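You operate a simulated robot arm through the tools that you are given. There is no shell and no other tool. Be economical: measure what you need, move in short steps, check, and stop when the job is done.

You run a simulated two-armed robot. Do the job below in one go: nothing can be reset, and whatever is moved stays where it is left.

Task
Plug the blue hose into bench port 1, then stroke the test cylinder once at flow 2.
Fine: hose in and flow set first, then bench air on, then the hand valve; the rod goes fully out and back in; vent the bench last.

The check looks at the end state, three seconds after you hand in, the way a careful person would. Anything else that was tipped, shoved, dropped, spilled or broken makes it a failure.

Robot
Two 7-joint arms with two-finger parallel grippers on one trunk, on a base that drives. Base frame: it is fixed to the floor where the robot stands at the start and does not move with it; the origin is under the middle of the robot, x ahead of it, y to its left, z up; the surface under the hand at the start is at about z = 85. Readings come in cm, degrees, newtons and seconds.
The left shoulder is at the start at [5, 20.9, 129.6], the right one opposite. With the tool pointing down near the work surface each hand reaches from about 10 to 88 cm from the robot's upright axis, wherever it stands, measured 20 degrees to its own side. Places, roughly: bench air lever [70, 0, 120]; blanking plug (3x3x8 cm) [50, 50, 90]; blow lever [70, 20, 120]; cylinder rod with the red pusher [60, -30, 90]; flow knob [50, -30, 90]; hand valve lever [50, -40, 100]; main regulator knob [70, -30, 130]; port one [60, 0, 90]. Payload 4.4 kg a hand.
Tool frame (each hand has its own): the origin (TCP) lies between the finger pads and is the grasp point; the fingertips stand 2.3 cm ahead of it; z points along the fingers, y is the line along which they close. The gripper opens to 9.4 cm. The fingers are 3.8 cm wide and 1 cm thick; the gripper's body (5.4 by 9.6 cm) begins 3.9 cm behind the TCP.
Orientation is that of the tool frame in the base frame, as a unit quaternion [w, x, y, z]. With the fingers straight down and closing along the base's y, the tool's x points along the base's -x, its y along +y and its z along -z.

Tools
- The arms move only by the tool apply_moves. It takes "left_targets", "right_targets" or both (then of equal length, played together; a hand with none holds still); each is one flat list of numbers, 7 for each row, row after row: the shift along the tool's x, y, z in cm, then the turn, a rotation vector about the tool's x, y, z in degrees, then the gripper command, from -1 (shut) to 1 (fully open), values between in proportion. In form: [x, y, z, rx, ry, rz, jaw, x, y, z, rx, ry, rz, jaw, ...]. A call has 1 to 12 rows; each row shifts and turns the commanded pose from where the row before left it, along the tool's axes as they then stand. Rows are played at 5 a second. More than 5 cm and 8.6 degrees between two rows, or a gripper value outside its range, and nothing of the call is played. Where a pose cannot be reached the arm comes as near as it can. A force on the tool above 70 N (or 10 N above the force at the start of the call, whichever is more), or a blocked arm, ends the call early, and 0.2 s more pass. Each finger travels about 10.8 cm/s and halts on what it meets, pressing with about 23 N; the grip force reading is that of the motor and also rises with nothing between the fingers. The clock runs only during rows and for 0.2 s after the last one: add rows that do not move to give the fingers time. The reply holds the time, the measured pose of the TCP, the force on the tool along the base axes, the opening and the grip force, in the units named above and with some noise, with the torque about the TCP (base axes, N m) and any sound that the robot's microphone picked up.
- Cameras (640 x 400 px; columns grow to the right, rows downward): "scene" is now at [16.59, 0.73, 149.15]; the picture's right is [0.01, -1.00, 0.00], its down [-0.45, -0.01, -0.90] and it looks along [0.90, 0.01, -0.45] (base axes); focal length 214 px, centre (320, 200). "left" rides on the left gripper at [8.6, -1.6, -7.4] in its tool frame; the picture's right is [0.18, 0.98, 0.00], its down [-0.58, 0.11, -0.81] and it looks along [-0.79, 0.15, 0.59] (tool axes); focal length 243 px, centre (320, 200). "right" rides on the right gripper at [8.6, 1.6, -7.4] in its tool frame; the picture's right is [-0.18, 0.98, 0.00], its down [-0.58, -0.11, -0.81] and it looks along [-0.79, -0.15, 0.59] (tool axes); focal length 243 px, centre (320, 200). There is no depth. A picture from a camera that has moved, and an enlarged one, comes with that camera's place and axes in the base frame and with its lens. The place of the scene camera against the robot may be out by one fixed shift of up to 1.8 cm in any direction.
- get_image(camera): a new picture of that camera. The clock stands still meanwhile.
- move_column(by): slides the trunk up (or, below 0, down) by that many cm; the arms and the scene camera ride with it, the base frame stays. It gives what a move gives, with no picture.
- roll_base(legs): drives the robot by 1 to 6 legs, each [ahead, left, turn to the left] in cm, cm and degrees, along the robot's own axes; the way and the turn of a leg run together, so that a leg with both is an arc; at most 150 cm and 180 degrees a leg. The arms and the cameras ride along, it lands a little off, and it stops where it bumps. It gives what a move gives.
- head_to(pan, tilt): turns the head with the scene camera to pan (to the left, within 80 degrees either way) and tilt (down, from -29 to 69), counted from straight ahead of the robot. It gives what a move gives.
- enlarge(camera, box): a new picture of the part [left, top, right, bottom] of that camera's present view, enlarged. The clock stands still meanwhile.
- finish_job(): hands the job in; it is judged then, once.

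Work in short steps. Places have to be worked out from the pictures, the camera data and where the tool is seen: move nearer, look again, correct. Check each grasp and each placing, and mend what went wrong. You have 120 turns and 100 pictures in all, those below and enlarged ones among them. Open the grippers and draw the arms clear of the work before you hand the job in, unless the task says otherwise; then end with one line.

The tools are called after ">>>" by a JSON object that holds its "name" and its "arguments". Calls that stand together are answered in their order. apply_moves: Moves the arms, as the interface text tells. Its arguments: {"type":"object","properties":{"left_targets":{"type":"array","items":{"type":"number"}},"right_targets":{"type":"array","items":{"type":"number"}}},"required":[]} The other tools are called the same way: move_column (by) slides the trunk up or down; roll_base (legs) drives the base; head_to (pan, tilt) turns the head that bears the scene camera; get_image (camera) takes a picture; enlarge (camera, box) takes an enlarged picture of a part of a camera's view; finish_job () hands the job in.

At the start:

```text
time: 0.0
left_tool_pos: [43.1, 4.15, 142.92]
left_orientation: [0.0, 0.001, 1.0, 0.0]
left_wrist_force: [1.0, 0.2, 1.2]
left_torque: [0.01, -0.02, -0.03]
left_width: 9.37
left_gripper_force: 0.2
right_tool_pos: [48.53, -35.63, 143.58]
right_orientation: [0.0, 0.0, 1.0, 0.001]
right_wrist_force: [0.2, -0.5, 0.7]
right_torque: [-0.01, -0.01, 0.02]
right_width: 9.39
right_gripper_force: 0.1
trunk travel left (down, up): [-37.5, 18.8]
robot x, y, heading: [-0.12, 0.01, -0.2]
head pan, tilt: [0.8, 26.4]
```

scene: 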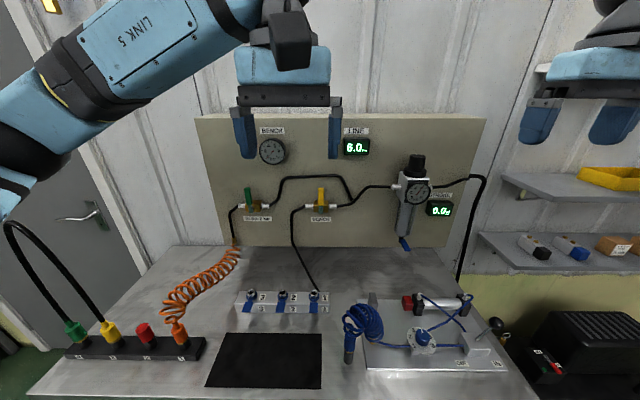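
right: 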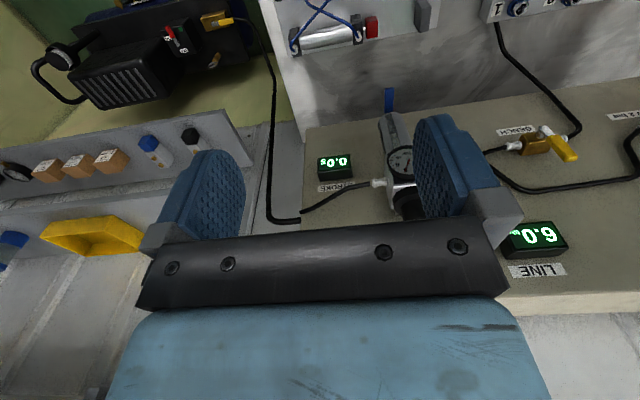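
left: 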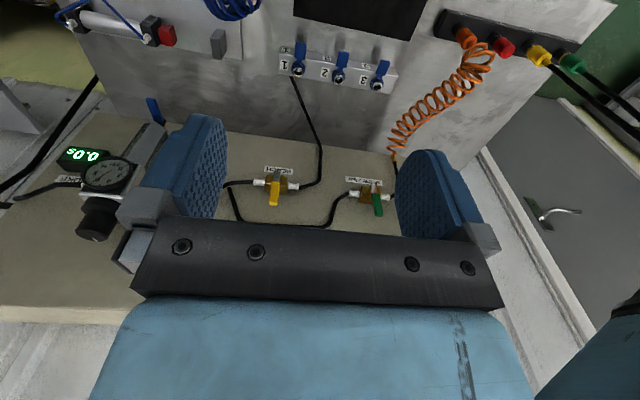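

I start by looking closely at the bench parts: the port block, the cylinder plate, and the panel.

>>> {"name": "enlarge", "arguments": {"camera": "scene", "box": [330, 270, 530, 395]}}

>>> {"name": "enlarge", "arguments": {"camera": "scene", "box": [220, 270, 360, 357]}}

>>> {"name": "enlarge", "arguments": {"camera": "scene", "box": [220, 110, 480, 270]}}

```text
3.20 times, centred on (430, 332) of scene
camera zoom: at [16.59, 0.73, 149.15], right [0.01, -1.0, 0.0], down [-0.45, -0.01, -0.9], along [0.9, 0.01, -0.45], focal length 686 px, centre (-32, -224)
```

zoom: 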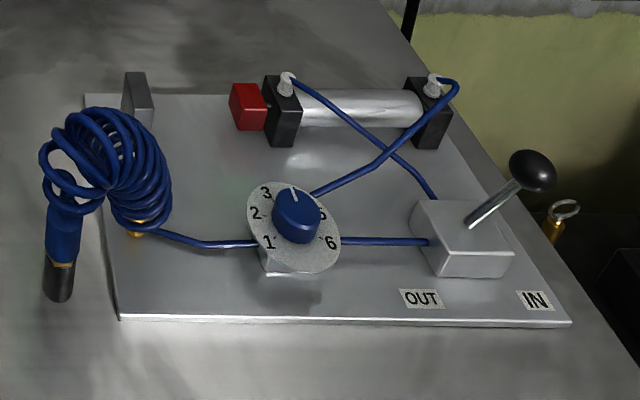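

```text
4.57 times, centred on (290, 314) of scene
camera zoom: at [16.59, 0.73, 149.15], right [0.01, -1.0, 0.0], down [-0.45, -0.01, -0.9], along [0.9, 0.01, -0.45], focal length 980 px, centre (457, -319)
```

zoom: 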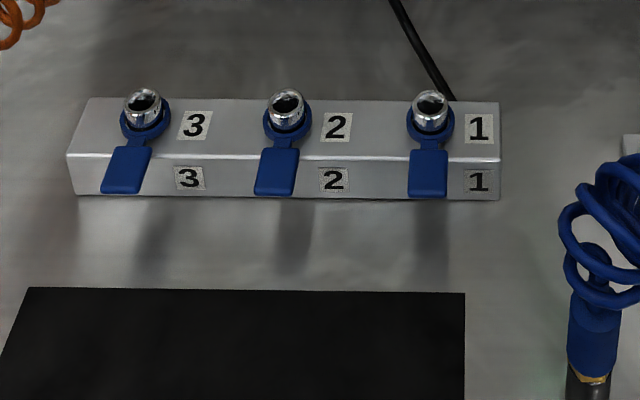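

```text
2.46 times, centred on (350, 190) of scene
camera zoom: at [16.59, 0.73, 149.15], right [0.01, -1.0, 0.0], down [-0.45, -0.01, -0.9], along [0.9, 0.01, -0.45], focal length 528 px, centre (246, 225)
```

zoom: 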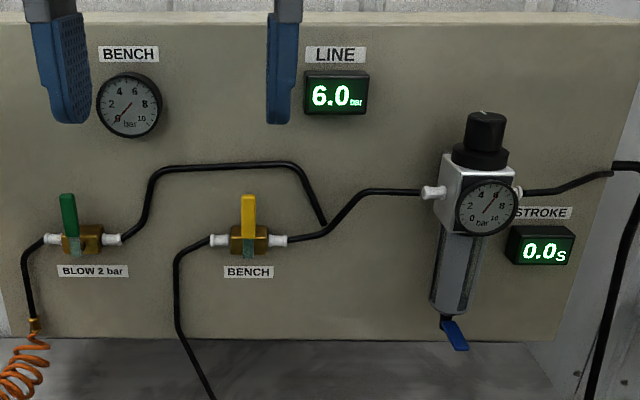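

The plug's pose is unclear (near [52,-7,87]); I bring the right hand's camera nearer to see it.

>>> {"name": "apply_moves", "arguments": {"right_targets": [0.44, 2.5, 3.5, 0, 0, 0, 1, 0.44, 2.5, 3.5, 0, 0, 0, 1, 0.44, 2.5, 3.5, 0, 0, 0, 1, 0.44, 2.5, 3.5, 0, 0, 0, 1, 0.44, 2.5, 3.5, 0, 0, 0, 1, 0.44, 2.5, 3.5, 0, 0, 0, 1, 0.44, 2.5, 3.5, 0, 0, 0, 1]}}

>>> {"name": "get_image", "arguments": {"camera": "right"}}

>>> {"name": "get_image", "arguments": {"camera": "scene"}}

```text
time: 1.6
left_tool_pos: [43.08, 4.24, 142.95]
left_orientation: [0.0, 0.0, 1.0, 0.0]
left_wrist_force: [0.7, -0.4, 0.7]
left_torque: [-0.04, 0.0, 0.0]
left_width: 9.4
left_gripper_force: 0.1
right_tool_pos: [45.3, -17.81, 119.04]
right_orientation: [0.0, 0.0, 1.0, 0.0]
right_wrist_force: [0.4, 1.1, -0.4]
right_torque: [0.0, 0.04, -0.02]
right_width: 9.4
right_gripper_force: 0.0
trunk travel left (down, up): [-37.5, 18.8]
robot x, y, heading: [0.24, 0.15, -0.1]
head pan, tilt: [0.8, 26.4]
```

```text
93 pictures are left
camera right: at [36.72, -16.33, 126.5], right [0.18, 0.98, 0.0], down [0.58, -0.11, 0.81], along [0.79, -0.15, -0.59], focal length 243 px, centre (320, 200)
```

right: 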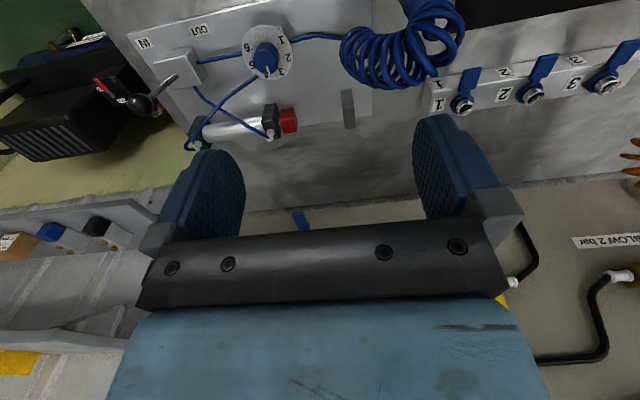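

```text
92 pictures are left
camera scene: at [16.67, 0.79, 149.14], right [0.01, -1.0, 0.0], down [-0.45, -0.01, -0.9], along [0.9, 0.01, -0.45], focal length 214 px, centre (320, 200)
```

scene: 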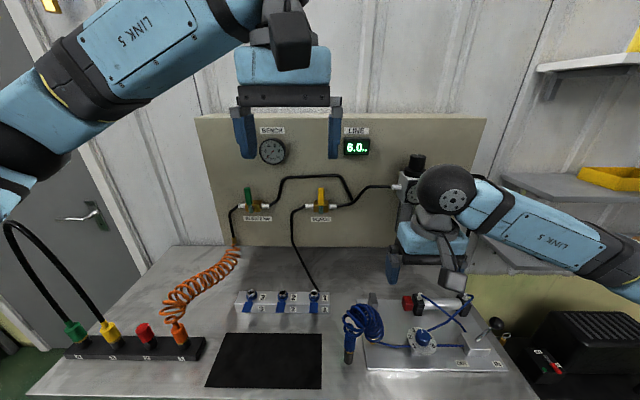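

The plug is just out of view; I draw the hand back 12 cm toward the robot and look again.

>>> {"name": "apply_moves", "arguments": {"right_targets": [4, 1, 1, 0, 0, 0, 1, 4, 1, 1, 0, 0, 0, 1, 4, 1, 1, 0, 0, 0, 1]}}

>>> {"name": "get_image", "arguments": {"camera": "right"}}

```text
time: 2.4
left_tool_pos: [42.97, 4.31, 142.86]
left_orientation: [0.0, 0.0, 1.0, 0.0]
left_wrist_force: [-0.5, -0.1, 0.1]
left_torque: [0.01, -0.01, -0.01]
left_width: 9.39
left_gripper_force: 0.1
right_tool_pos: [32.76, -14.8, 116.03]
right_orientation: [0.001, 0.0, 1.0, 0.0]
right_wrist_force: [0.6, -0.2, -0.1]
right_torque: [0.02, 0.03, -0.02]
right_width: 9.41
right_gripper_force: 0.0
trunk travel left (down, up): [-37.5, 18.8]
robot x, y, heading: [0.18, 0.05, -0.1]
head pan, tilt: [0.8, 26.4]
```

```text
91 pictures are left
camera right: at [24.12, -13.37, 123.45], right [0.18, 0.98, 0.0], down [0.58, -0.11, 0.81], along [0.79, -0.15, -0.59], focal length 243 px, centre (320, 200)
```

right: 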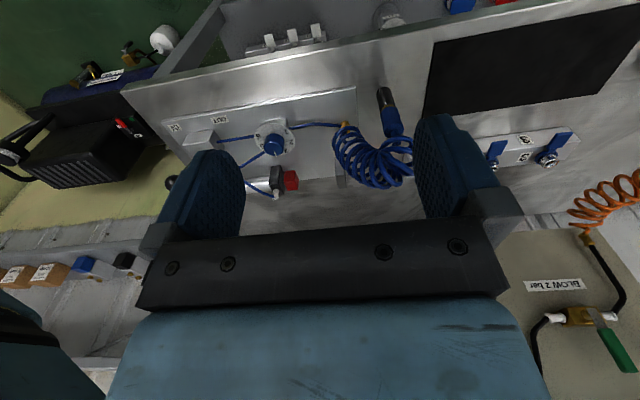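

>>> {"name": "enlarge", "arguments": {"camera": "right", "box": [140, 60, 460, 210]}}

>>> {"name": "enlarge", "arguments": {"camera": "right", "box": [330, 70, 430, 200]}}

```text
2.00 times, centred on (300, 135) of right
camera zoom: at [24.12, -13.37, 123.45], right [0.18, 0.98, 0.0], down [0.58, -0.11, 0.81], along [0.79, -0.15, -0.59], focal length 485 px, centre (360, 330)
```

zoom: 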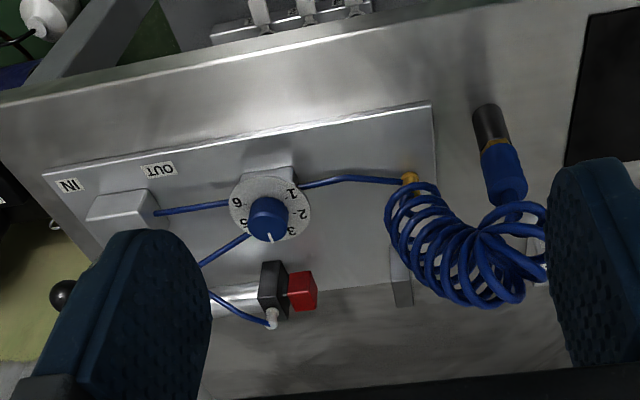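

```text
3.08 times, centred on (380, 135) of right
camera zoom: at [24.12, -13.37, 123.45], right [0.18, 0.98, 0.0], down [0.58, -0.11, 0.81], along [0.79, -0.15, -0.59], focal length 746 px, centre (135, 400)
```

zoom: 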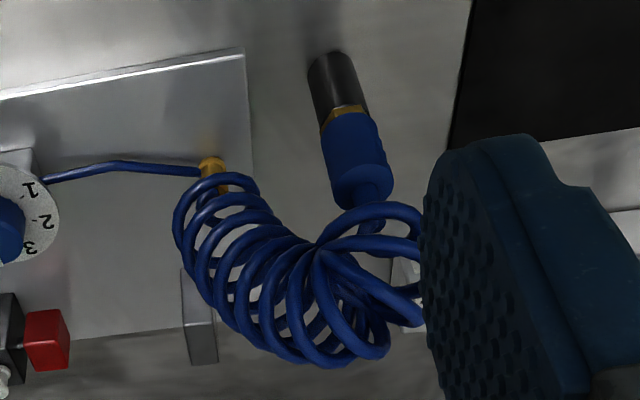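

The plug lies on the table with its black sleeve toward the robot, around x 47–55, y ≈ -7. Next I lower the left hand to see the shape and tilt of port 1.

>>> {"name": "apply_moves", "arguments": {"left_targets": [0.4, 0.5, 4.5, 0, 0, 0, 1, 0.4, 0.5, 4.5, 0, 0, 0, 1, 0.4, 0.5, 4.5, 0, 0, 0, 1, 0.4, 0.5, 4.5, 0, 0, 0, 1, 0.4, 0.5, 4.5, 0, 0, 0, 1, 0.4, 0.5, 4.5, 0, 0, 0, 1, 0.4, 0.5, 4.5, 0, 0, 0, 1, 0.4, 0.5, 4.5, 0, 0, 0, 1]}}

>>> {"name": "get_image", "arguments": {"camera": "left"}}

```text
time: 4.2
left_tool_pos: [40.05, 8.24, 107.02]
left_orientation: [0.0, 0.0, 1.0, 0.0]
left_wrist_force: [-0.1, 0.1, 0.2]
left_torque: [0.0, 0.01, 0.01]
left_width: 9.4
left_gripper_force: 0.0
right_tool_pos: [32.82, -14.83, 115.95]
right_orientation: [0.0, 0.0, 1.0, 0.0]
right_wrist_force: [-0.5, 0.1, -0.1]
right_torque: [-0.01, 0.02, -0.03]
right_width: 9.4
right_gripper_force: 0.0
trunk travel left (down, up): [-37.5, 18.8]
robot x, y, heading: [0.14, 0.17, -0.0]
head pan, tilt: [0.8, 26.4]
```

```text
88 pictures are left
camera left: at [31.34, 6.49, 114.39], right [-0.18, 0.98, 0.0], down [0.58, 0.11, 0.81], along [0.79, 0.15, -0.59], focal length 243 px, centre (320, 200)
```

left: 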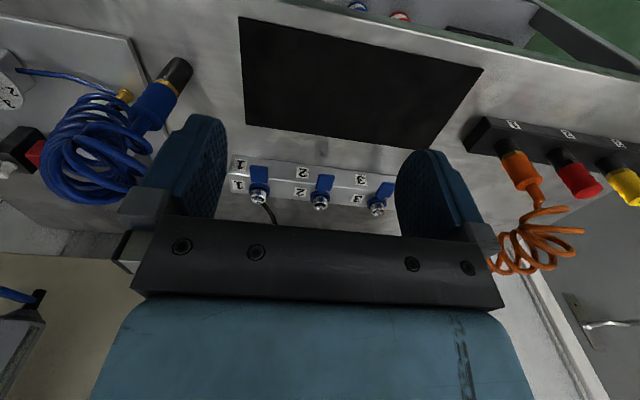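

>>> {"name": "enlarge", "arguments": {"camera": "left", "box": [210, 130, 410, 235]}}

>>> {"name": "enlarge", "arguments": {"camera": "left", "box": [0, 30, 220, 220]}}

```text
3.20 times, centred on (310, 182) of left
camera zoom: at [31.34, 6.49, 114.39], right [-0.18, 0.98, 0.0], down [0.58, 0.11, 0.81], along [0.79, 0.15, -0.59], focal length 776 px, centre (352, 256)
```

zoom: 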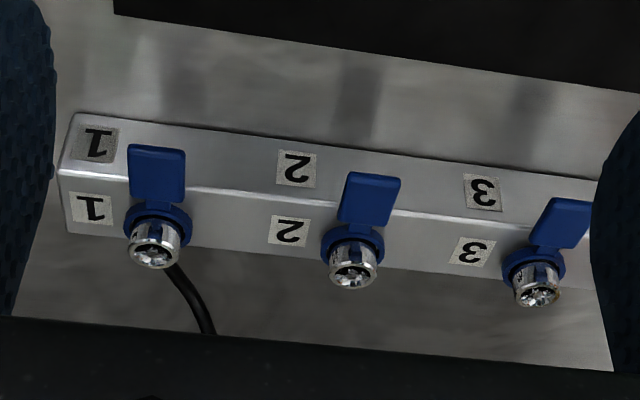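

```text
2.11 times, centred on (110, 125) of left
camera zoom: at [31.34, 6.49, 114.39], right [-0.18, 0.98, 0.0], down [0.58, 0.11, 0.81], along [0.79, 0.15, -0.59], focal length 511 px, centre (762, 358)
```

zoom: 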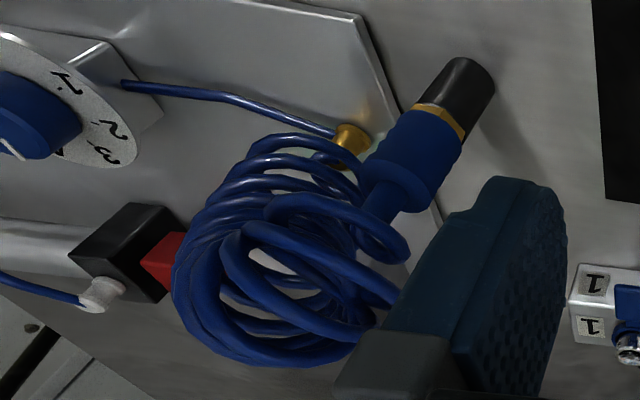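

Triangulating from the two hand cameras shows the plug actually stands upright, sleeve down, at about (48.5,-7.2), z 85–94; ports are vertical nipples. I raise the left hand away, pitch the right hand 45° forward and go to a pre-grasp point.

>>> {"name": "apply_moves", "arguments": {"left_targets": [0, 1, -3, 0, 0, 0, 1, 0, 1, -3, 0, 0, 0, 1, 0, 1, -3, 0, 0, 0, 1, 0, 1, -3, 0, 0, 0, 1, 0, 1, -3, 0, 0, 0, 1, 0, 1, -3, 0, 0, 0, 1], "right_targets": [0, 0, 0, 0, -7.5, 0, 0.3, 0, 0, 0, 0, -7.5, 0, 0.3, 0, 0, 0, 0, -7.5, 0, 0.3, 0, 0, 0, 0, -7.5, 0, 0.3, 0, 0, 0, 0, -7.5, 0, 0.3, 0, 0, 0, 0, -7.5, 0, 0.3]}}

>>> {"name": "apply_moves", "arguments": {"right_targets": [1.38, 1.56, 3.84, 0, 0, 0, 0.3, 1.38, 1.56, 3.84, 0, 0, 0, 0.3, 1.38, 1.56, 3.84, 0, 0, 0, 0.3, 1.38, 1.56, 3.84, 0, 0, 0, 0.3, 1.38, 1.56, 3.84, 0, 0, 0, 0.3]}}

>>> {"name": "get_image", "arguments": {"camera": "right"}}

>>> {"name": "get_image", "arguments": {"camera": "scene"}}

>>> {"name": "get_image", "arguments": {"camera": "left"}}

```text
time: 5.6
left_tool_pos: [40.0, 13.97, 124.88]
left_orientation: [0.0, 0.001, 1.0, 0.0]
left_wrist_force: [0.2, -0.4, -0.3]
left_torque: [-0.01, 0.0, -0.01]
left_width: 9.39
left_gripper_force: 0.1
right_tool_pos: [39.75, -10.65, 116.41]
right_orientation: [0.384, 0.0, 0.923, 0.001]
right_wrist_force: [0.1, 0.2, -0.7]
right_torque: [-0.04, 0.01, -0.02]
right_width: 6.1
right_gripper_force: 0.1
right hand out of reach, approached as far as the arm can: row 2, 3, 4, 5, 6
trunk travel left (down, up): [-37.5, 18.8]
robot x, y, heading: [-0.07, -0.03, 0.1]
head pan, tilt: [0.8, 26.4]
```

```text
time: 6.8
left_tool_pos: [39.36, 13.8, 125.36]
left_orientation: [0.003, -0.001, 1.0, 0.0]
left_wrist_force: [-0.3, -0.3, -0.1]
left_torque: [-0.01, -0.01, 0.03]
left_width: 9.41
left_gripper_force: 0.0
right_tool_pos: [48.06, -3.01, 98.42]
right_orientation: [0.389, 0.001, 0.921, 0.002]
right_wrist_force: [-6.3, -6.4, 51.3]
right_torque: [-1.9, 0.01, -0.23]
right_width: 6.42
right_gripper_force: 3.7
trunk travel left (down, up): [-37.5, 18.8]
robot x, y, heading: [0.25, 0.14, -0.3]
head pan, tilt: [0.8, 26.4]
```

```text
85 pictures are left
camera right: at [36.69, -1.55, 97.43], right [0.13, 0.98, 0.14], down [-0.17, -0.11, 0.98], along [0.98, -0.15, 0.16], focal length 243 px, centre (320, 200)
```

right: 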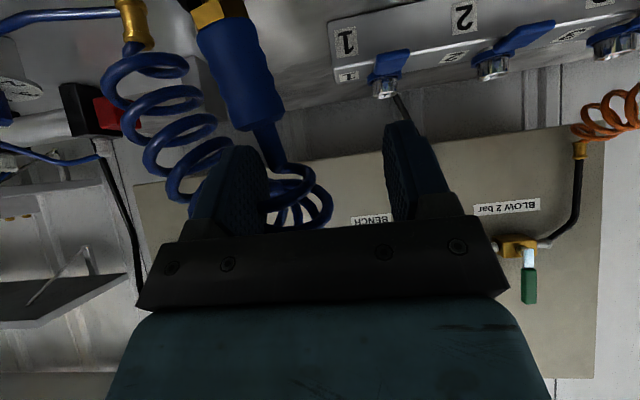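

```text
84 pictures are left
camera scene: at [15.86, 0.67, 149.36], right [0.01, -1.0, 0.0], down [-0.44, -0.01, -0.9], along [0.9, 0.01, -0.44], focal length 214 px, centre (320, 200)
```

scene: 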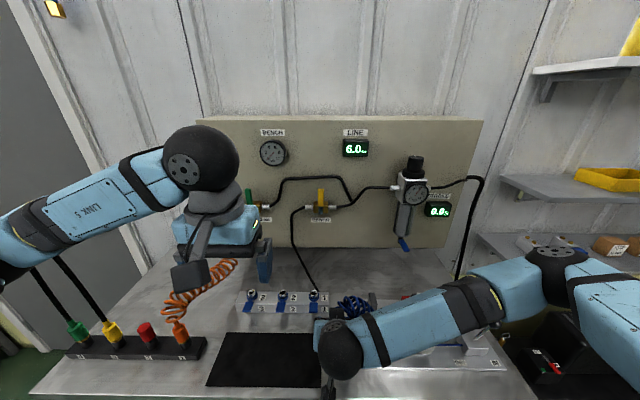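

```text
83 pictures are left
camera left: at [30.56, 12.02, 132.69], right [-0.18, 0.98, 0.0], down [0.58, 0.11, 0.81], along [0.8, 0.15, -0.59], focal length 243 px, centre (320, 200)
```

left: 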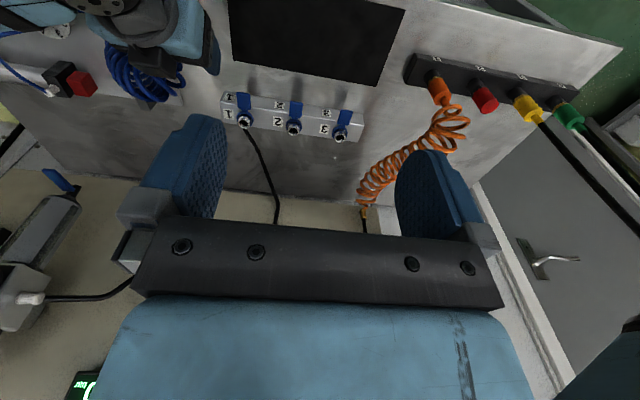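

The rotation ran out of reach and offset the hand, so a finger now presses (51 N) on something. I lift straight up at once.

>>> {"name": "apply_moves", "arguments": {"right_targets": [-2.0, 0, -2.0, 0, 0, 0, 0.3, -2.0, 0, -2.0, 0, 0, 0, 0.3, -2.0, 0, -2.0, 0, 0, 0, 0.3]}}

>>> {"name": "get_image", "arguments": {"camera": "right"}}

>>> {"name": "get_image", "arguments": {"camera": "scene"}}

```text
time: 7.6
left_tool_pos: [40.02, 14.03, 124.91]
left_orientation: [0.001, 0.001, 1.0, 0.0]
left_wrist_force: [0.0, -0.3, 0.3]
left_torque: [0.0, 0.01, 0.01]
left_width: 9.43
left_gripper_force: 0.0
right_tool_pos: [48.58, -2.82, 106.14]
right_orientation: [0.381, 0.001, 0.925, 0.0]
right_wrist_force: [0.1, 0.4, 0.7]
right_torque: [0.04, -0.02, -0.03]
right_width: 6.1
right_gripper_force: 0.1
trunk travel left (down, up): [-37.5, 18.8]
robot x, y, heading: [-0.25, -0.06, -0.0]
head pan, tilt: [0.8, 26.4]
```

```text
82 pictures are left
camera right: at [37.24, -1.4, 105.41], right [0.13, 0.98, 0.13], down [-0.16, -0.11, 0.98], along [0.98, -0.15, 0.14], focal length 243 px, centre (320, 200)
```

right: 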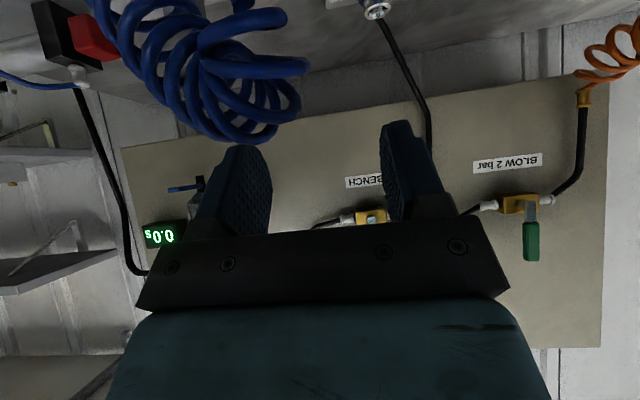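

```text
81 pictures are left
camera scene: at [16.66, 0.77, 149.12], right [0.01, -1.0, 0.0], down [-0.45, -0.01, -0.9], along [0.9, 0.01, -0.45], focal length 214 px, centre (320, 200)
```

scene: 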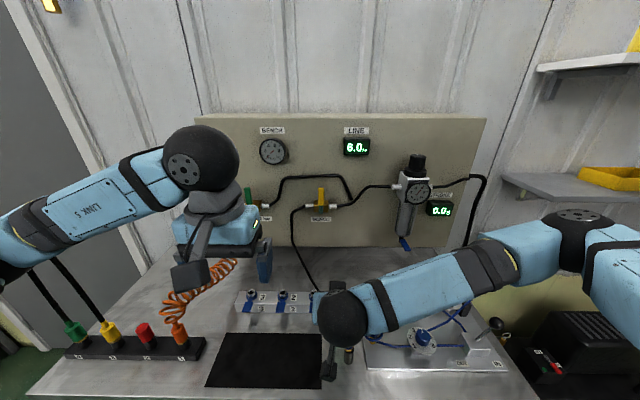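

The plug still seems in place. I back off to about (42,-7,105) and recheck the plug.

>>> {"name": "apply_moves", "arguments": {"right_targets": [1.5, -1.4, -1.5, 0, 0, 0, 0.3, 1.5, -1.4, -1.5, 0, 0, 0, 0.3, 1.5, -1.4, -1.5, 0, 0, 0, 0.3]}}

>>> {"name": "get_image", "arguments": {"camera": "right"}}

>>> {"name": "get_image", "arguments": {"camera": "scene"}}

>>> {"name": "enlarge", "arguments": {"camera": "left", "box": [0, 0, 260, 160]}}

```text
time: 8.4
left_tool_pos: [39.86, 13.82, 125.09]
left_orientation: [0.001, 0.0, 1.0, -0.001]
left_wrist_force: [0.1, -0.3, 0.3]
left_torque: [0.0, 0.01, 0.03]
left_width: 9.37
left_gripper_force: 0.2
right_tool_pos: [42.29, -7.38, 106.45]
right_orientation: [0.383, 0.0, 0.924, 0.001]
right_wrist_force: [-0.4, -0.6, -0.5]
right_torque: [0.01, 0.03, -0.01]
right_width: 6.12
right_gripper_force: 0.0
trunk travel left (down, up): [-37.5, 18.8]
robot x, y, heading: [0.09, 0.12, -0.1]
head pan, tilt: [0.8, 26.4]
```

```text
80 pictures are left
camera right: at [30.89, -5.83, 105.57], right [0.13, 0.98, 0.13], down [-0.16, -0.11, 0.98], along [0.98, -0.15, 0.14], focal length 243 px, centre (320, 200)
```

right: 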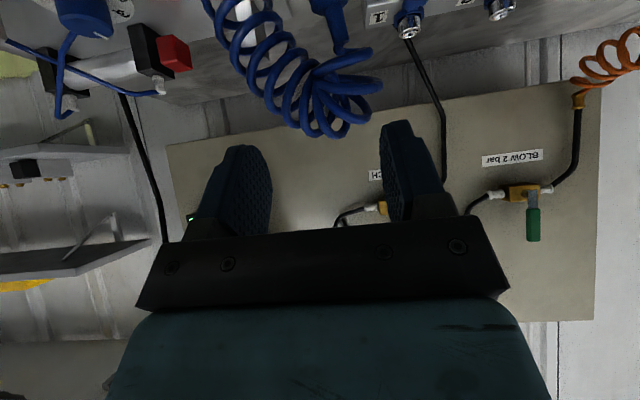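

```text
79 pictures are left
camera scene: at [16.53, 0.66, 149.16], right [0.01, -1.0, 0.0], down [-0.44, -0.01, -0.9], along [0.9, 0.01, -0.44], focal length 214 px, centre (320, 200)
```

scene: 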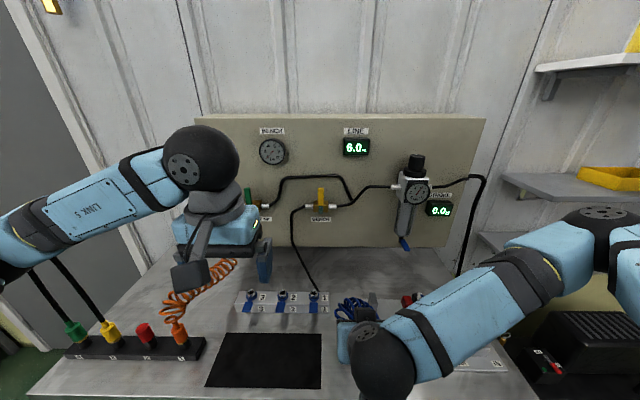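

```text
2.46 times, centred on (130, 80) of left
camera zoom: at [31.14, 12.02, 132.41], right [-0.18, 0.98, 0.0], down [0.58, 0.11, 0.81], along [0.79, 0.15, -0.59], focal length 597 px, centre (788, 495)
```

zoom: 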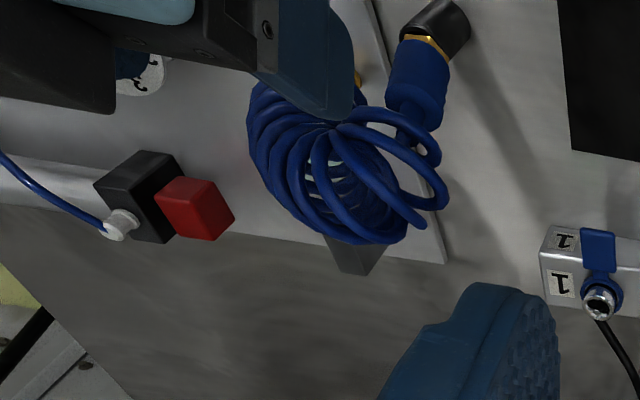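

The plug still stands at about (49,-7). I go down to the pre-grasp point behind it.

>>> {"name": "apply_moves", "arguments": {"right_targets": [2.2, 0.15, 1.8, 0, 0, 0, 0.3, 2.2, 0.15, 1.8, 0, 0, 0, 0.3, 2.2, 0.1, 1.8, 0, 0, 0, 0.3]}}

>>> {"name": "get_image", "arguments": {"camera": "right"}}

>>> {"name": "enlarge", "arguments": {"camera": "left", "box": [0, 0, 260, 160]}}

```text
time: 9.2
left_tool_pos: [39.91, 13.91, 124.93]
left_orientation: [0.0, 0.0, 1.0, 0.001]
left_wrist_force: [0.1, 0.4, 0.3]
left_torque: [-0.05, -0.01, 0.0]
left_width: 9.43
left_gripper_force: 0.0
right_tool_pos: [41.57, -6.71, 97.75]
right_orientation: [0.383, 0.001, 0.924, 0.001]
right_wrist_force: [0.2, 0.2, -0.4]
right_torque: [0.02, 0.0, -0.02]
right_width: 6.08
right_gripper_force: 0.0
trunk travel left (down, up): [-37.5, 18.8]
robot x, y, heading: [0.16, -0.35, 0.1]
head pan, tilt: [0.8, 26.4]
```

```text
77 pictures are left
camera right: at [30.18, -5.31, 96.88], right [0.13, 0.98, 0.13], down [-0.16, -0.11, 0.98], along [0.98, -0.15, 0.14], focal length 243 px, centre (320, 200)
```

right: 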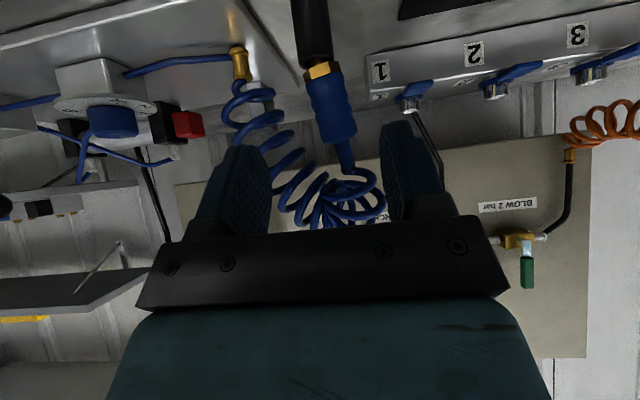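

```text
2.46 times, centred on (130, 80) of left
camera zoom: at [31.24, 12.1, 132.37], right [-0.18, 0.98, 0.0], down [0.58, 0.11, 0.81], along [0.79, 0.15, -0.59], focal length 597 px, centre (788, 495)
```

zoom: 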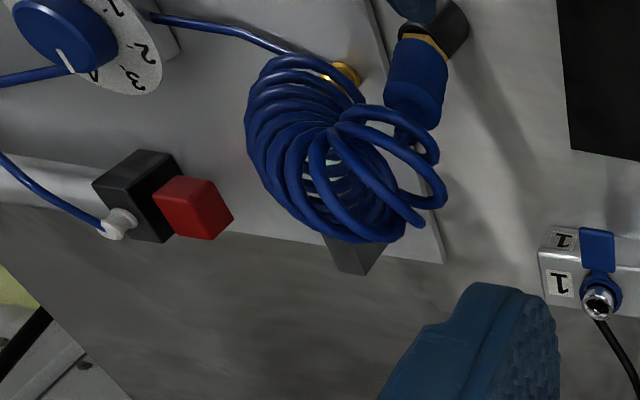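

Plug body spans about z 90.5–95 at y ≈ -6.6, centred between the fingers. I move in along the fingers to (49,-6.6,92.3) and close.

>>> {"name": "apply_moves", "arguments": {"right_targets": [-0.46, 0.03, 3.03, 0, 0, 0, 0.3, -0.46, 0.03, 3.03, 0, 0, 0, 0.3, -0.46, 0.03, 3.03, 0, 0, 0, 0.3]}}

>>> {"name": "get_image", "arguments": {"camera": "right"}}

>>> {"name": "enlarge", "arguments": {"camera": "left", "box": [60, 0, 260, 125]}}

```text
time: 10.0
left_tool_pos: [39.94, 13.8, 125.04]
left_orientation: [0.001, 0.0, 1.0, -0.002]
left_wrist_force: [-0.1, 0.4, -0.6]
left_torque: [-0.01, 0.04, 0.06]
left_width: 9.38
left_gripper_force: 0.0
right_tool_pos: [48.68, -6.85, 92.44]
right_orientation: [0.382, -0.001, 0.924, 0.001]
right_wrist_force: [1.1, -0.2, 1.0]
right_torque: [0.0, 0.0, -0.01]
right_width: 6.13
right_gripper_force: 0.0
trunk travel left (down, up): [-37.5, 18.8]
robot x, y, heading: [-0.08, -0.43, 0.0]
head pan, tilt: [0.8, 26.4]
```

```text
75 pictures are left
camera right: at [37.32, -5.39, 91.51], right [0.13, 0.98, 0.13], down [-0.16, -0.11, 0.98], along [0.98, -0.15, 0.14], focal length 243 px, centre (320, 200)
```

right: 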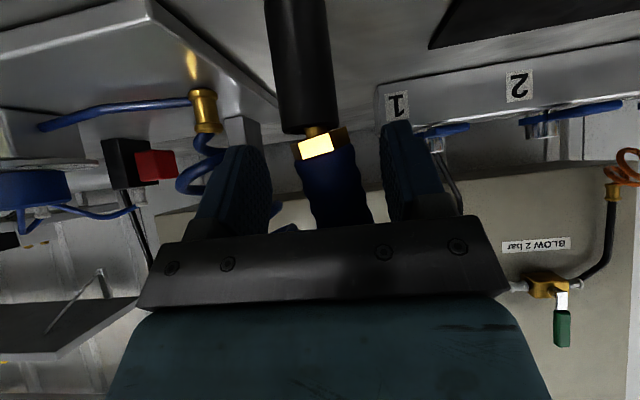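

```text
3.20 times, centred on (160, 62) of left
camera zoom: at [31.25, 12.06, 132.37], right [-0.18, 0.98, 0.0], down [0.58, 0.11, 0.81], along [0.79, 0.15, -0.59], focal length 776 px, centre (832, 640)
```

zoom: 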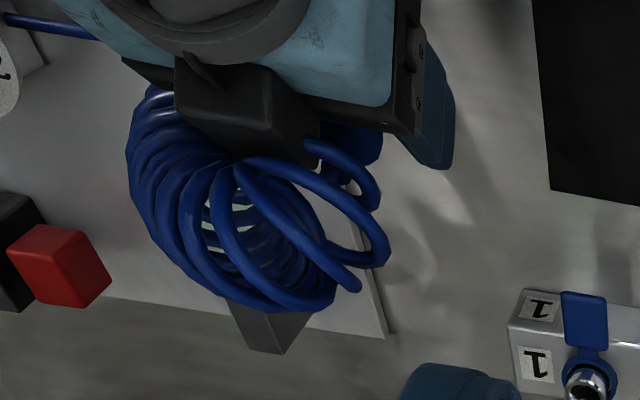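

The body sits between the pads at the TCP. I close the gripper.

>>> {"name": "apply_moves", "arguments": {"right_targets": [0, 0, 0, 0, 0, 0, -0.3, 0, 0, 0, 0, 0, 0, -1, 0, 0, 0, 0, 0, 0, -1]}}

>>> {"name": "get_image", "arguments": {"camera": "right"}}

```text
time: 10.8
left_tool_pos: [39.87, 13.93, 125.0]
left_orientation: [-0.001, 0.0, 1.0, 0.0]
left_wrist_force: [1.4, 0.4, -0.1]
left_torque: [0.02, -0.01, 0.0]
left_width: 9.41
left_gripper_force: 0.1
right_tool_pos: [48.65, -6.75, 92.4]
right_orientation: [0.382, 0.001, 0.924, 0.0]
right_wrist_force: [-0.1, -0.6, 0.2]
right_torque: [0.0, 0.0, -0.01]
right_width: 2.71
right_gripper_force: 22.8
trunk travel left (down, up): [-37.5, 18.8]
robot x, y, heading: [0.44, 0.06, -0.2]
head pan, tilt: [0.8, 26.4]
```

```text
73 pictures are left
camera right: at [37.29, -5.37, 91.55], right [0.13, 0.98, 0.13], down [-0.16, -0.11, 0.98], along [0.98, -0.15, 0.14], focal length 243 px, centre (320, 200)
```

right: 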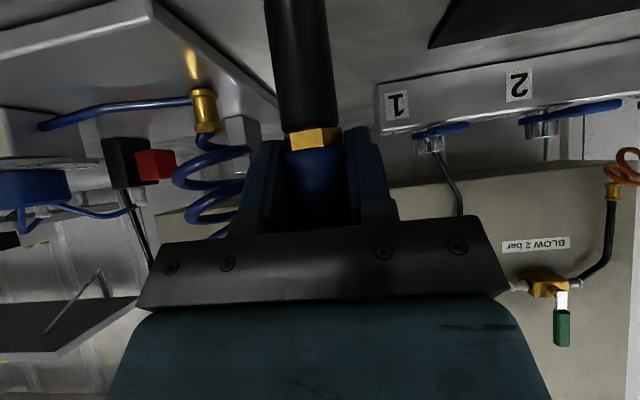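

Gripped (2.7 cm wide). I lift 10.5 cm straight up and look.

>>> {"name": "apply_moves", "arguments": {"right_targets": [-2.5, 0, -2.5, 0, 0, 0, -1, -2.5, 0, -2.5, 0, 0, 0, -1, -2.5, 0, -2.5, 0, 0, 0, -1]}}

>>> {"name": "get_image", "arguments": {"camera": "right"}}

>>> {"name": "get_image", "arguments": {"camera": "left"}}

```text
time: 11.6
left_tool_pos: [39.97, 13.86, 124.99]
left_orientation: [0.0, 0.0, 1.0, 0.0]
left_wrist_force: [0.3, 0.1, -0.3]
left_torque: [0.02, -0.04, -0.02]
left_width: 9.41
left_gripper_force: 0.1
right_tool_pos: [48.91, -6.45, 103.06]
right_orientation: [0.383, 0.0, 0.924, 0.001]
right_wrist_force: [-1.0, -0.7, 0.1]
right_torque: [0.0, 0.03, -0.03]
right_width: 2.73
right_gripper_force: 23.6
trunk travel left (down, up): [-37.5, 18.8]
robot x, y, heading: [0.11, 0.15, -0.1]
head pan, tilt: [0.8, 26.4]
```

```text
72 pictures are left
camera right: at [37.45, -5.1, 102.27], right [0.13, 0.98, 0.13], down [-0.16, -0.11, 0.98], along [0.98, -0.15, 0.14], focal length 243 px, centre (320, 200)
```

right: 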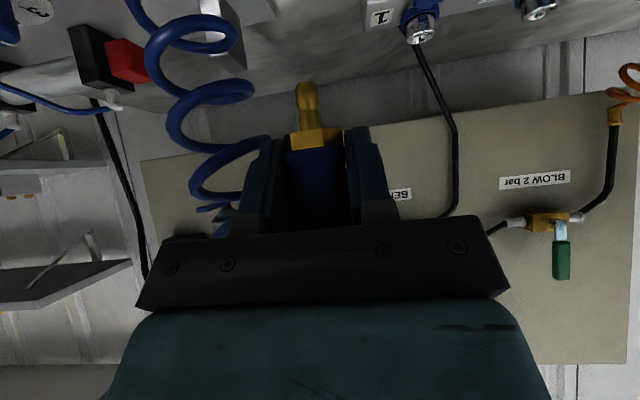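

```text
71 pictures are left
camera left: at [31.16, 12.09, 132.39], right [-0.18, 0.98, 0.0], down [0.58, 0.11, 0.81], along [0.79, 0.15, -0.59], focal length 243 px, centre (320, 200)
```

left: 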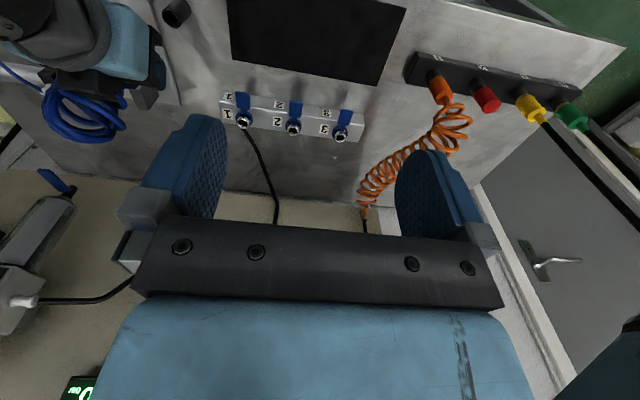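

The black piece is a holder; the hose end is a brass probe, tip ≈4.5 cm under the TCP, and port 1 is a socket with mouth near (63,2.5,91.7). I carry the probe to just short of it, still high.

>>> {"name": "apply_moves", "arguments": {"right_targets": [-2.3, 2.25, 2.3, 0, 0, 0, -1, -2.3, 2.25, 2.3, 0, 0, 0, -1, -2.3, 2.25, 2.3, 0, 0, 0, -1, -2.3, 2.25, 2.3, 0, 0, 0, -1]}}

>>> {"name": "get_image", "arguments": {"camera": "right"}}

>>> {"name": "get_image", "arguments": {"camera": "left"}}

>>> {"name": "get_image", "arguments": {"camera": "scene"}}

```text
time: 12.6
left_tool_pos: [40.08, 13.99, 124.86]
left_orientation: [0.0, 0.0, 1.0, -0.001]
left_wrist_force: [0.3, 0.6, 0.4]
left_torque: [-0.02, 0.01, 0.02]
left_width: 9.38
left_gripper_force: 0.1
right_tool_pos: [62.01, 2.75, 103.06]
right_orientation: [0.382, 0.0, 0.924, 0.0]
right_wrist_force: [0.1, 0.5, -0.7]
right_torque: [-0.03, 0.01, -0.03]
right_width: 2.71
right_gripper_force: 23.2
trunk travel left (down, up): [-37.5, 18.8]
robot x, y, heading: [-0.14, 0.14, -0.2]
head pan, tilt: [0.8, 26.4]
```

```text
70 pictures are left
camera right: at [50.7, 4.25, 102.11], right [0.13, 0.98, 0.13], down [-0.16, -0.11, 0.98], along [0.98, -0.15, 0.14], focal length 243 px, centre (320, 200)
```

right: 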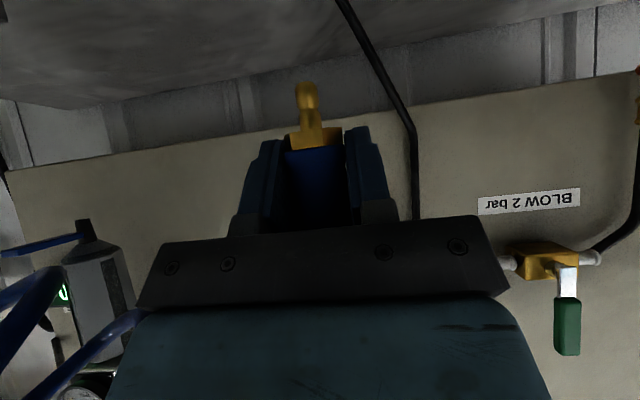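

```text
69 pictures are left
camera left: at [31.28, 12.21, 132.34], right [-0.18, 0.98, 0.0], down [0.58, 0.11, 0.81], along [0.79, 0.15, -0.59], focal length 243 px, centre (320, 200)
```

left: 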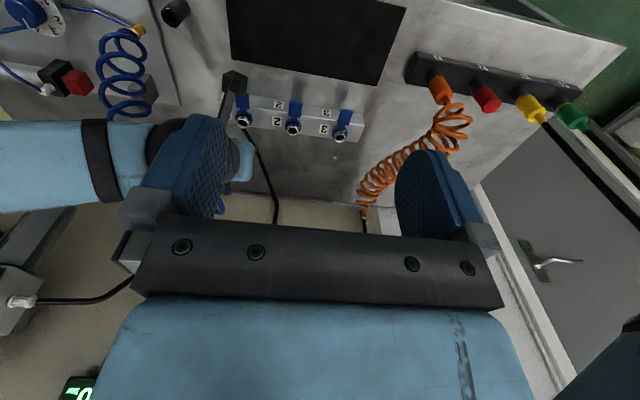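

```text
68 pictures are left
camera scene: at [16.68, 0.87, 149.13], right [0.01, -1.0, 0.0], down [-0.45, -0.01, -0.9], along [0.89, 0.01, -0.45], focal length 214 px, centre (320, 200)
```

scene: 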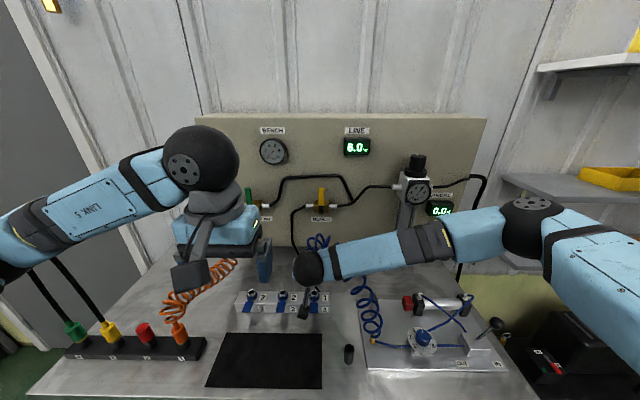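

To see the last gap in x I bring the left hand's camera round to view the port from the robot's left side. First I yaw the left hand by 90°.

>>> {"name": "apply_moves", "arguments": {"left_targets": [0, 0, 0, 0, 0, 8.2, 1, 0, 0, 0, 0, 0, 8.2, 1, 0, 0, 0, 0, 0, 8.2, 1, 0, 0, 0, 0, 0, 8.2, 1, 0, 0, 0, 0, 0, 8.2, 1, 0, 0, 0, 0, 0, 8.2, 1, 0, 0, 0, 0, 0, 8.2, 1, 0, 0, 0, 0, 0, 8.2, 1, 0, 0, 0, 0, 0, 8.2, 1, 0, 0, 0, 0, 0, 8.2, 1, 0, 0, 0, 0, 0, 8.2, 1]}}

```text
time: 15.0
left_tool_pos: [37.64, 14.52, 125.49]
left_orientation: [0.0, 0.707, 0.707, 0.001]
left_wrist_force: [-0.3, -0.3, 0.2]
left_torque: [0.02, -0.01, 0.01]
left_width: 9.39
left_gripper_force: 0.1
left hand out of reach, approached as far as the arm can: row 11
right_tool_pos: [61.96, 2.72, 103.17]
right_orientation: [0.384, -0.001, 0.923, 0.001]
right_wrist_force: [0.8, 0.4, -0.7]
right_torque: [-0.01, 0.02, 0.01]
right_width: 2.72
right_gripper_force: 23.0
trunk travel left (down, up): [-37.5, 18.8]
robot x, y, heading: [0.07, 0.07, -0.1]
head pan, tilt: [0.8, 26.4]
```

Yaw done. I now bring the left hand forward and down to watch port 1 from the side.

>>> {"name": "apply_moves", "arguments": {"left_targets": [0.5, 3.05, 2.6, 0, 0, 0, 1, 0.5, 3.05, 2.6, 0, 0, 0, 1, 0.5, 3.05, 2.6, 0, 0, 0, 1, 0.5, 3.05, 2.6, 0, 0, 0, 1, 0.5, 3.05, 2.6, 0, 0, 0, 1, 0.5, 3.05, 2.6, 0, 0, 0, 1, 0.5, 3.05, 2.6, 0, 0, 0, 1, 0.5, 3.05, 2.6, 0, 0, 0, 1]}}

>>> {"name": "get_image", "arguments": {"camera": "left"}}

```text
time: 16.8
left_tool_pos: [37.97, 13.42, 122.58]
left_orientation: [-0.001, 0.706, 0.708, 0.0]
left_wrist_force: [0.8, 0.1, -0.5]
left_torque: [0.0, 0.0, 0.0]
left_width: 9.41
left_gripper_force: 0.0
left hand out of reach, approached as far as the arm can: row 1, 2, 3, 4, 5, 6, 7, 8
right_tool_pos: [61.92, 2.58, 103.0]
right_orientation: [0.382, 0.001, 0.924, 0.001]
right_wrist_force: [0.1, 0.4, -0.7]
right_torque: [-0.02, 0.03, -0.01]
right_width: 2.7
right_gripper_force: 23.5
trunk travel left (down, up): [-37.5, 18.8]
robot x, y, heading: [0.32, 0.15, -0.1]
head pan, tilt: [0.8, 26.4]
```

```text
67 pictures are left
camera left: at [36.25, 21.76, 129.9], right [0.98, 0.19, 0.0], down [0.11, -0.58, 0.81], along [0.15, -0.79, -0.59], focal length 243 px, centre (320, 200)
```

left: 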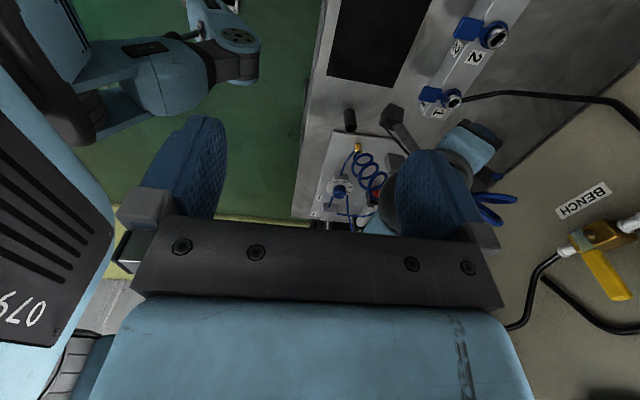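

A 90° yaw limits the arm, so I turn back 30° and then advance toward (56,18,104).

>>> {"name": "apply_moves", "arguments": {"left_targets": [0, 0, 0, 0, 0, -7.5, 1, 0, 0, 0, 0, 0, -7.5, 1, 0, 0, 0, 0, 0, -7.5, 1, 0, 0, 0, 0, 0, -7.5, 1, -0.77, 2.97, 3.17, 0, 0, 0, 1, -0.77, 2.97, 3.17, 0, 0, 0, 1, -0.77, 2.97, 3.17, 0, 0, 0, 1, -0.77, 2.97, 3.17, 0, 0, 0, 1, -0.77, 2.97, 3.17, 0, 0, 0, 1, -0.77, 2.97, 3.17, 0, 0, 0, 1]}}

>>> {"name": "get_image", "arguments": {"camera": "left"}}

```text
time: 19.0
left_tool_pos: [55.59, 17.78, 103.8]
left_orientation: [0.0, 0.501, 0.866, 0.0]
left_wrist_force: [0.0, 0.0, -0.5]
left_torque: [0.05, 0.03, 0.01]
left_width: 9.4
left_gripper_force: 0.0
right_tool_pos: [61.97, 2.58, 102.91]
right_orientation: [0.382, 0.0, 0.924, 0.002]
right_wrist_force: [-0.3, -0.9, -0.3]
right_torque: [-0.01, 0.01, 0.04]
right_width: 2.69
right_gripper_force: 23.2
trunk travel left (down, up): [-37.5, 18.8]
robot x, y, heading: [0.02, 0.18, -0.1]
head pan, tilt: [0.8, 26.4]
```

```text
66 pictures are left
camera left: at [49.76, 24.39, 111.21], right [0.76, 0.65, 0.0], down [0.38, -0.45, 0.81], along [0.53, -0.61, -0.59], focal length 243 px, centre (320, 200)
```

left: 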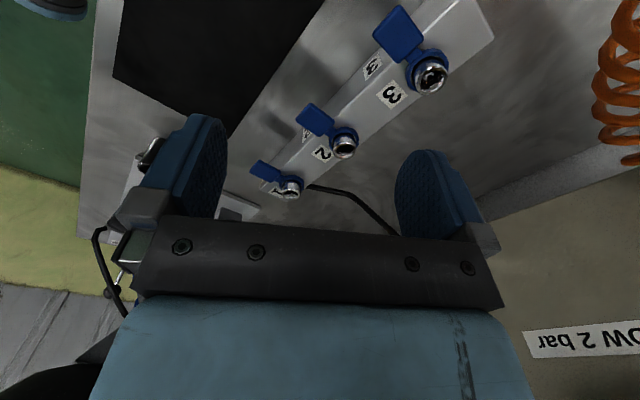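

Port 1 is visible from here. I enlarge it to fix its place.

>>> {"name": "enlarge", "arguments": {"camera": "left", "box": [230, 140, 390, 240]}}

```text
4.00 times, centred on (310, 190) of left
camera zoom: at [49.76, 24.39, 111.21], right [0.76, 0.65, 0.0], down [0.38, -0.45, 0.81], along [0.53, -0.61, -0.59], focal length 970 px, centre (360, 240)
```

zoom: 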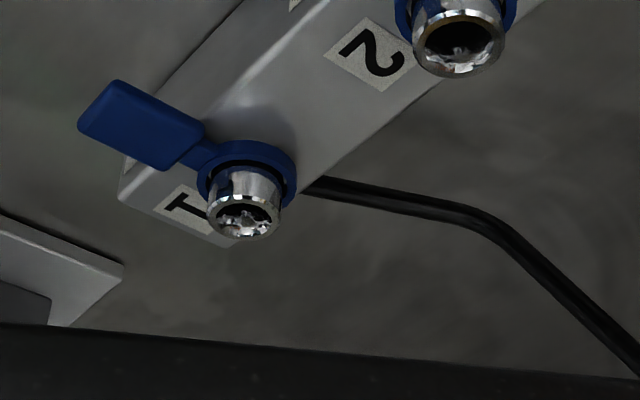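

Port 1's mouth comes out at about (63.1,2.65,91.8). I lower the probe to ≈2.5 cm above it and compare from both cameras.

>>> {"name": "apply_moves", "arguments": {"right_targets": [1.1, 0.02, 1.7, 0, 0, 0, -1, 1.1, 0.02, 1.7, 0, 0, 0, -1]}}

>>> {"name": "enlarge", "arguments": {"camera": "left", "box": [230, 140, 390, 240]}}

>>> {"name": "get_image", "arguments": {"camera": "right"}}

```text
time: 19.6
left_tool_pos: [55.44, 18.06, 103.62]
left_orientation: [0.0, 0.5, 0.866, 0.0]
left_wrist_force: [0.0, 0.2, 0.4]
left_torque: [0.01, 0.0, 0.0]
left_width: 9.43
left_gripper_force: 0.0
right_tool_pos: [62.65, 2.59, 98.86]
right_orientation: [0.382, 0.0, 0.924, 0.0]
right_wrist_force: [0.0, 0.6, 0.2]
right_torque: [-0.03, 0.01, 0.0]
right_width: 2.7
right_gripper_force: 23.1
trunk travel left (down, up): [-37.5, 18.8]
robot x, y, heading: [-0.08, 0.04, 0.1]
head pan, tilt: [0.8, 26.4]
```

```text
4.00 times, centred on (310, 190) of left
camera zoom: at [49.65, 24.54, 111.08], right [0.76, 0.65, 0.0], down [0.38, -0.45, 0.81], along [0.52, -0.61, -0.59], focal length 970 px, centre (360, 240)
```

zoom: 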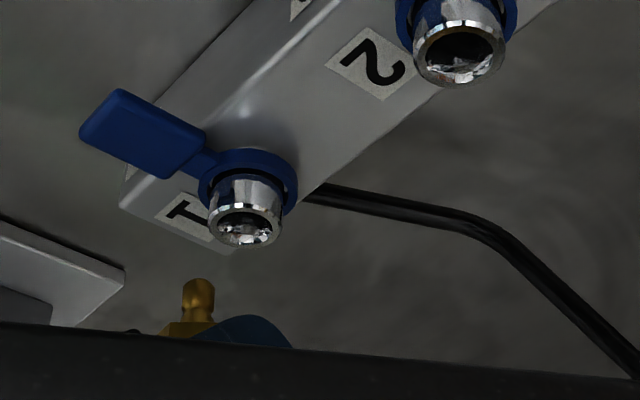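

```text
63 pictures are left
camera right: at [51.26, 4.08, 98.07], right [0.13, 0.98, 0.13], down [-0.16, -0.11, 0.98], along [0.98, -0.15, 0.14], focal length 243 px, centre (320, 200)
```

right: 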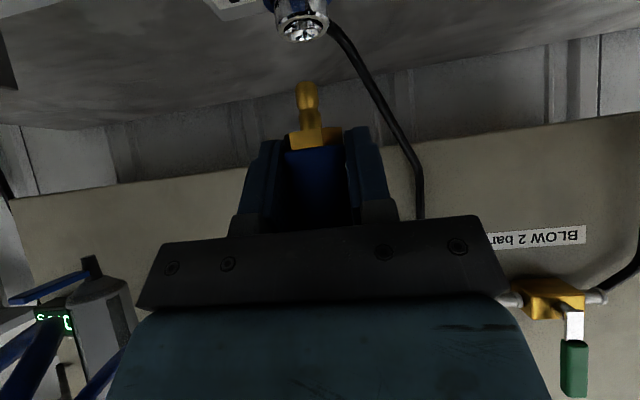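

From both views the y is aligned; the probe must go ≈1.35 cm farther in x. I correct and go down 1.2 cm, then check.

>>> {"name": "apply_moves", "arguments": {"right_targets": [-0.95, 0, 0.95, 0, 0, 0, -1, 0.85, 0, 0.85, 0, 0, 0, -1]}}

>>> {"name": "enlarge", "arguments": {"camera": "left", "box": [230, 140, 390, 240]}}

>>> {"name": "enlarge", "arguments": {"camera": "right", "box": [240, 0, 400, 160]}}

```text
time: 20.2
left_tool_pos: [55.46, 18.04, 103.67]
left_orientation: [0.0, 0.501, 0.865, 0.0]
left_wrist_force: [0.7, 0.5, 1.0]
left_torque: [-0.01, 0.0, 0.05]
left_width: 9.39
left_gripper_force: 0.1
right_tool_pos: [63.87, 2.4, 97.81]
right_orientation: [0.383, 0.002, 0.924, -0.001]
right_wrist_force: [0.2, 0.8, -1.1]
right_torque: [-0.02, 0.0, 0.02]
right_width: 2.69
right_gripper_force: 22.9
trunk travel left (down, up): [-37.5, 18.8]
robot x, y, heading: [-0.04, 0.06, 0.3]
head pan, tilt: [0.8, 26.4]
```

```text
4.00 times, centred on (310, 190) of left
camera zoom: at [49.63, 24.55, 111.08], right [0.76, 0.65, 0.0], down [0.38, -0.45, 0.81], along [0.52, -0.61, -0.59], focal length 970 px, centre (360, 240)
```

zoom: 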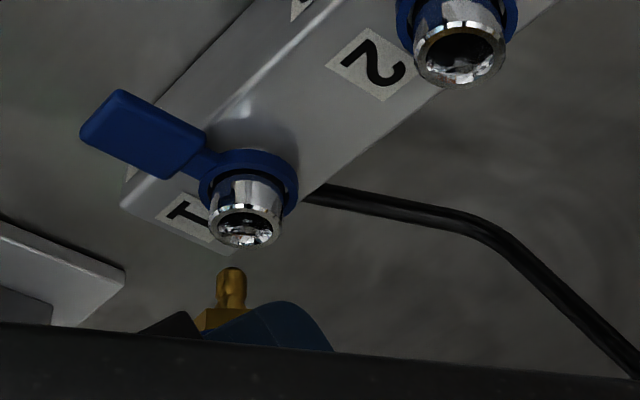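

```text
2.50 times, centred on (320, 80) of right
camera zoom: at [52.51, 3.84, 96.96], right [0.13, 0.98, 0.13], down [-0.16, -0.11, 0.98], along [0.98, -0.15, 0.14], focal length 606 px, centre (320, 500)
```

zoom: 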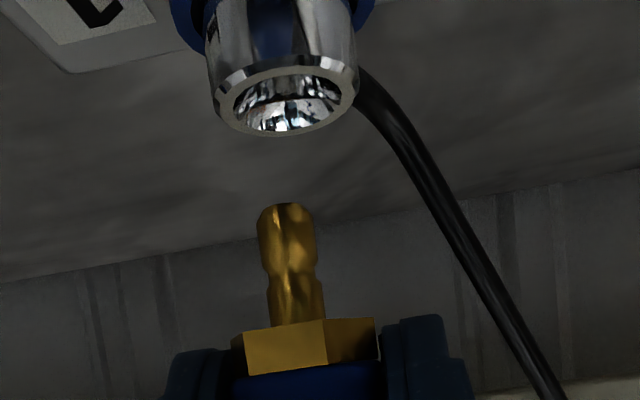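

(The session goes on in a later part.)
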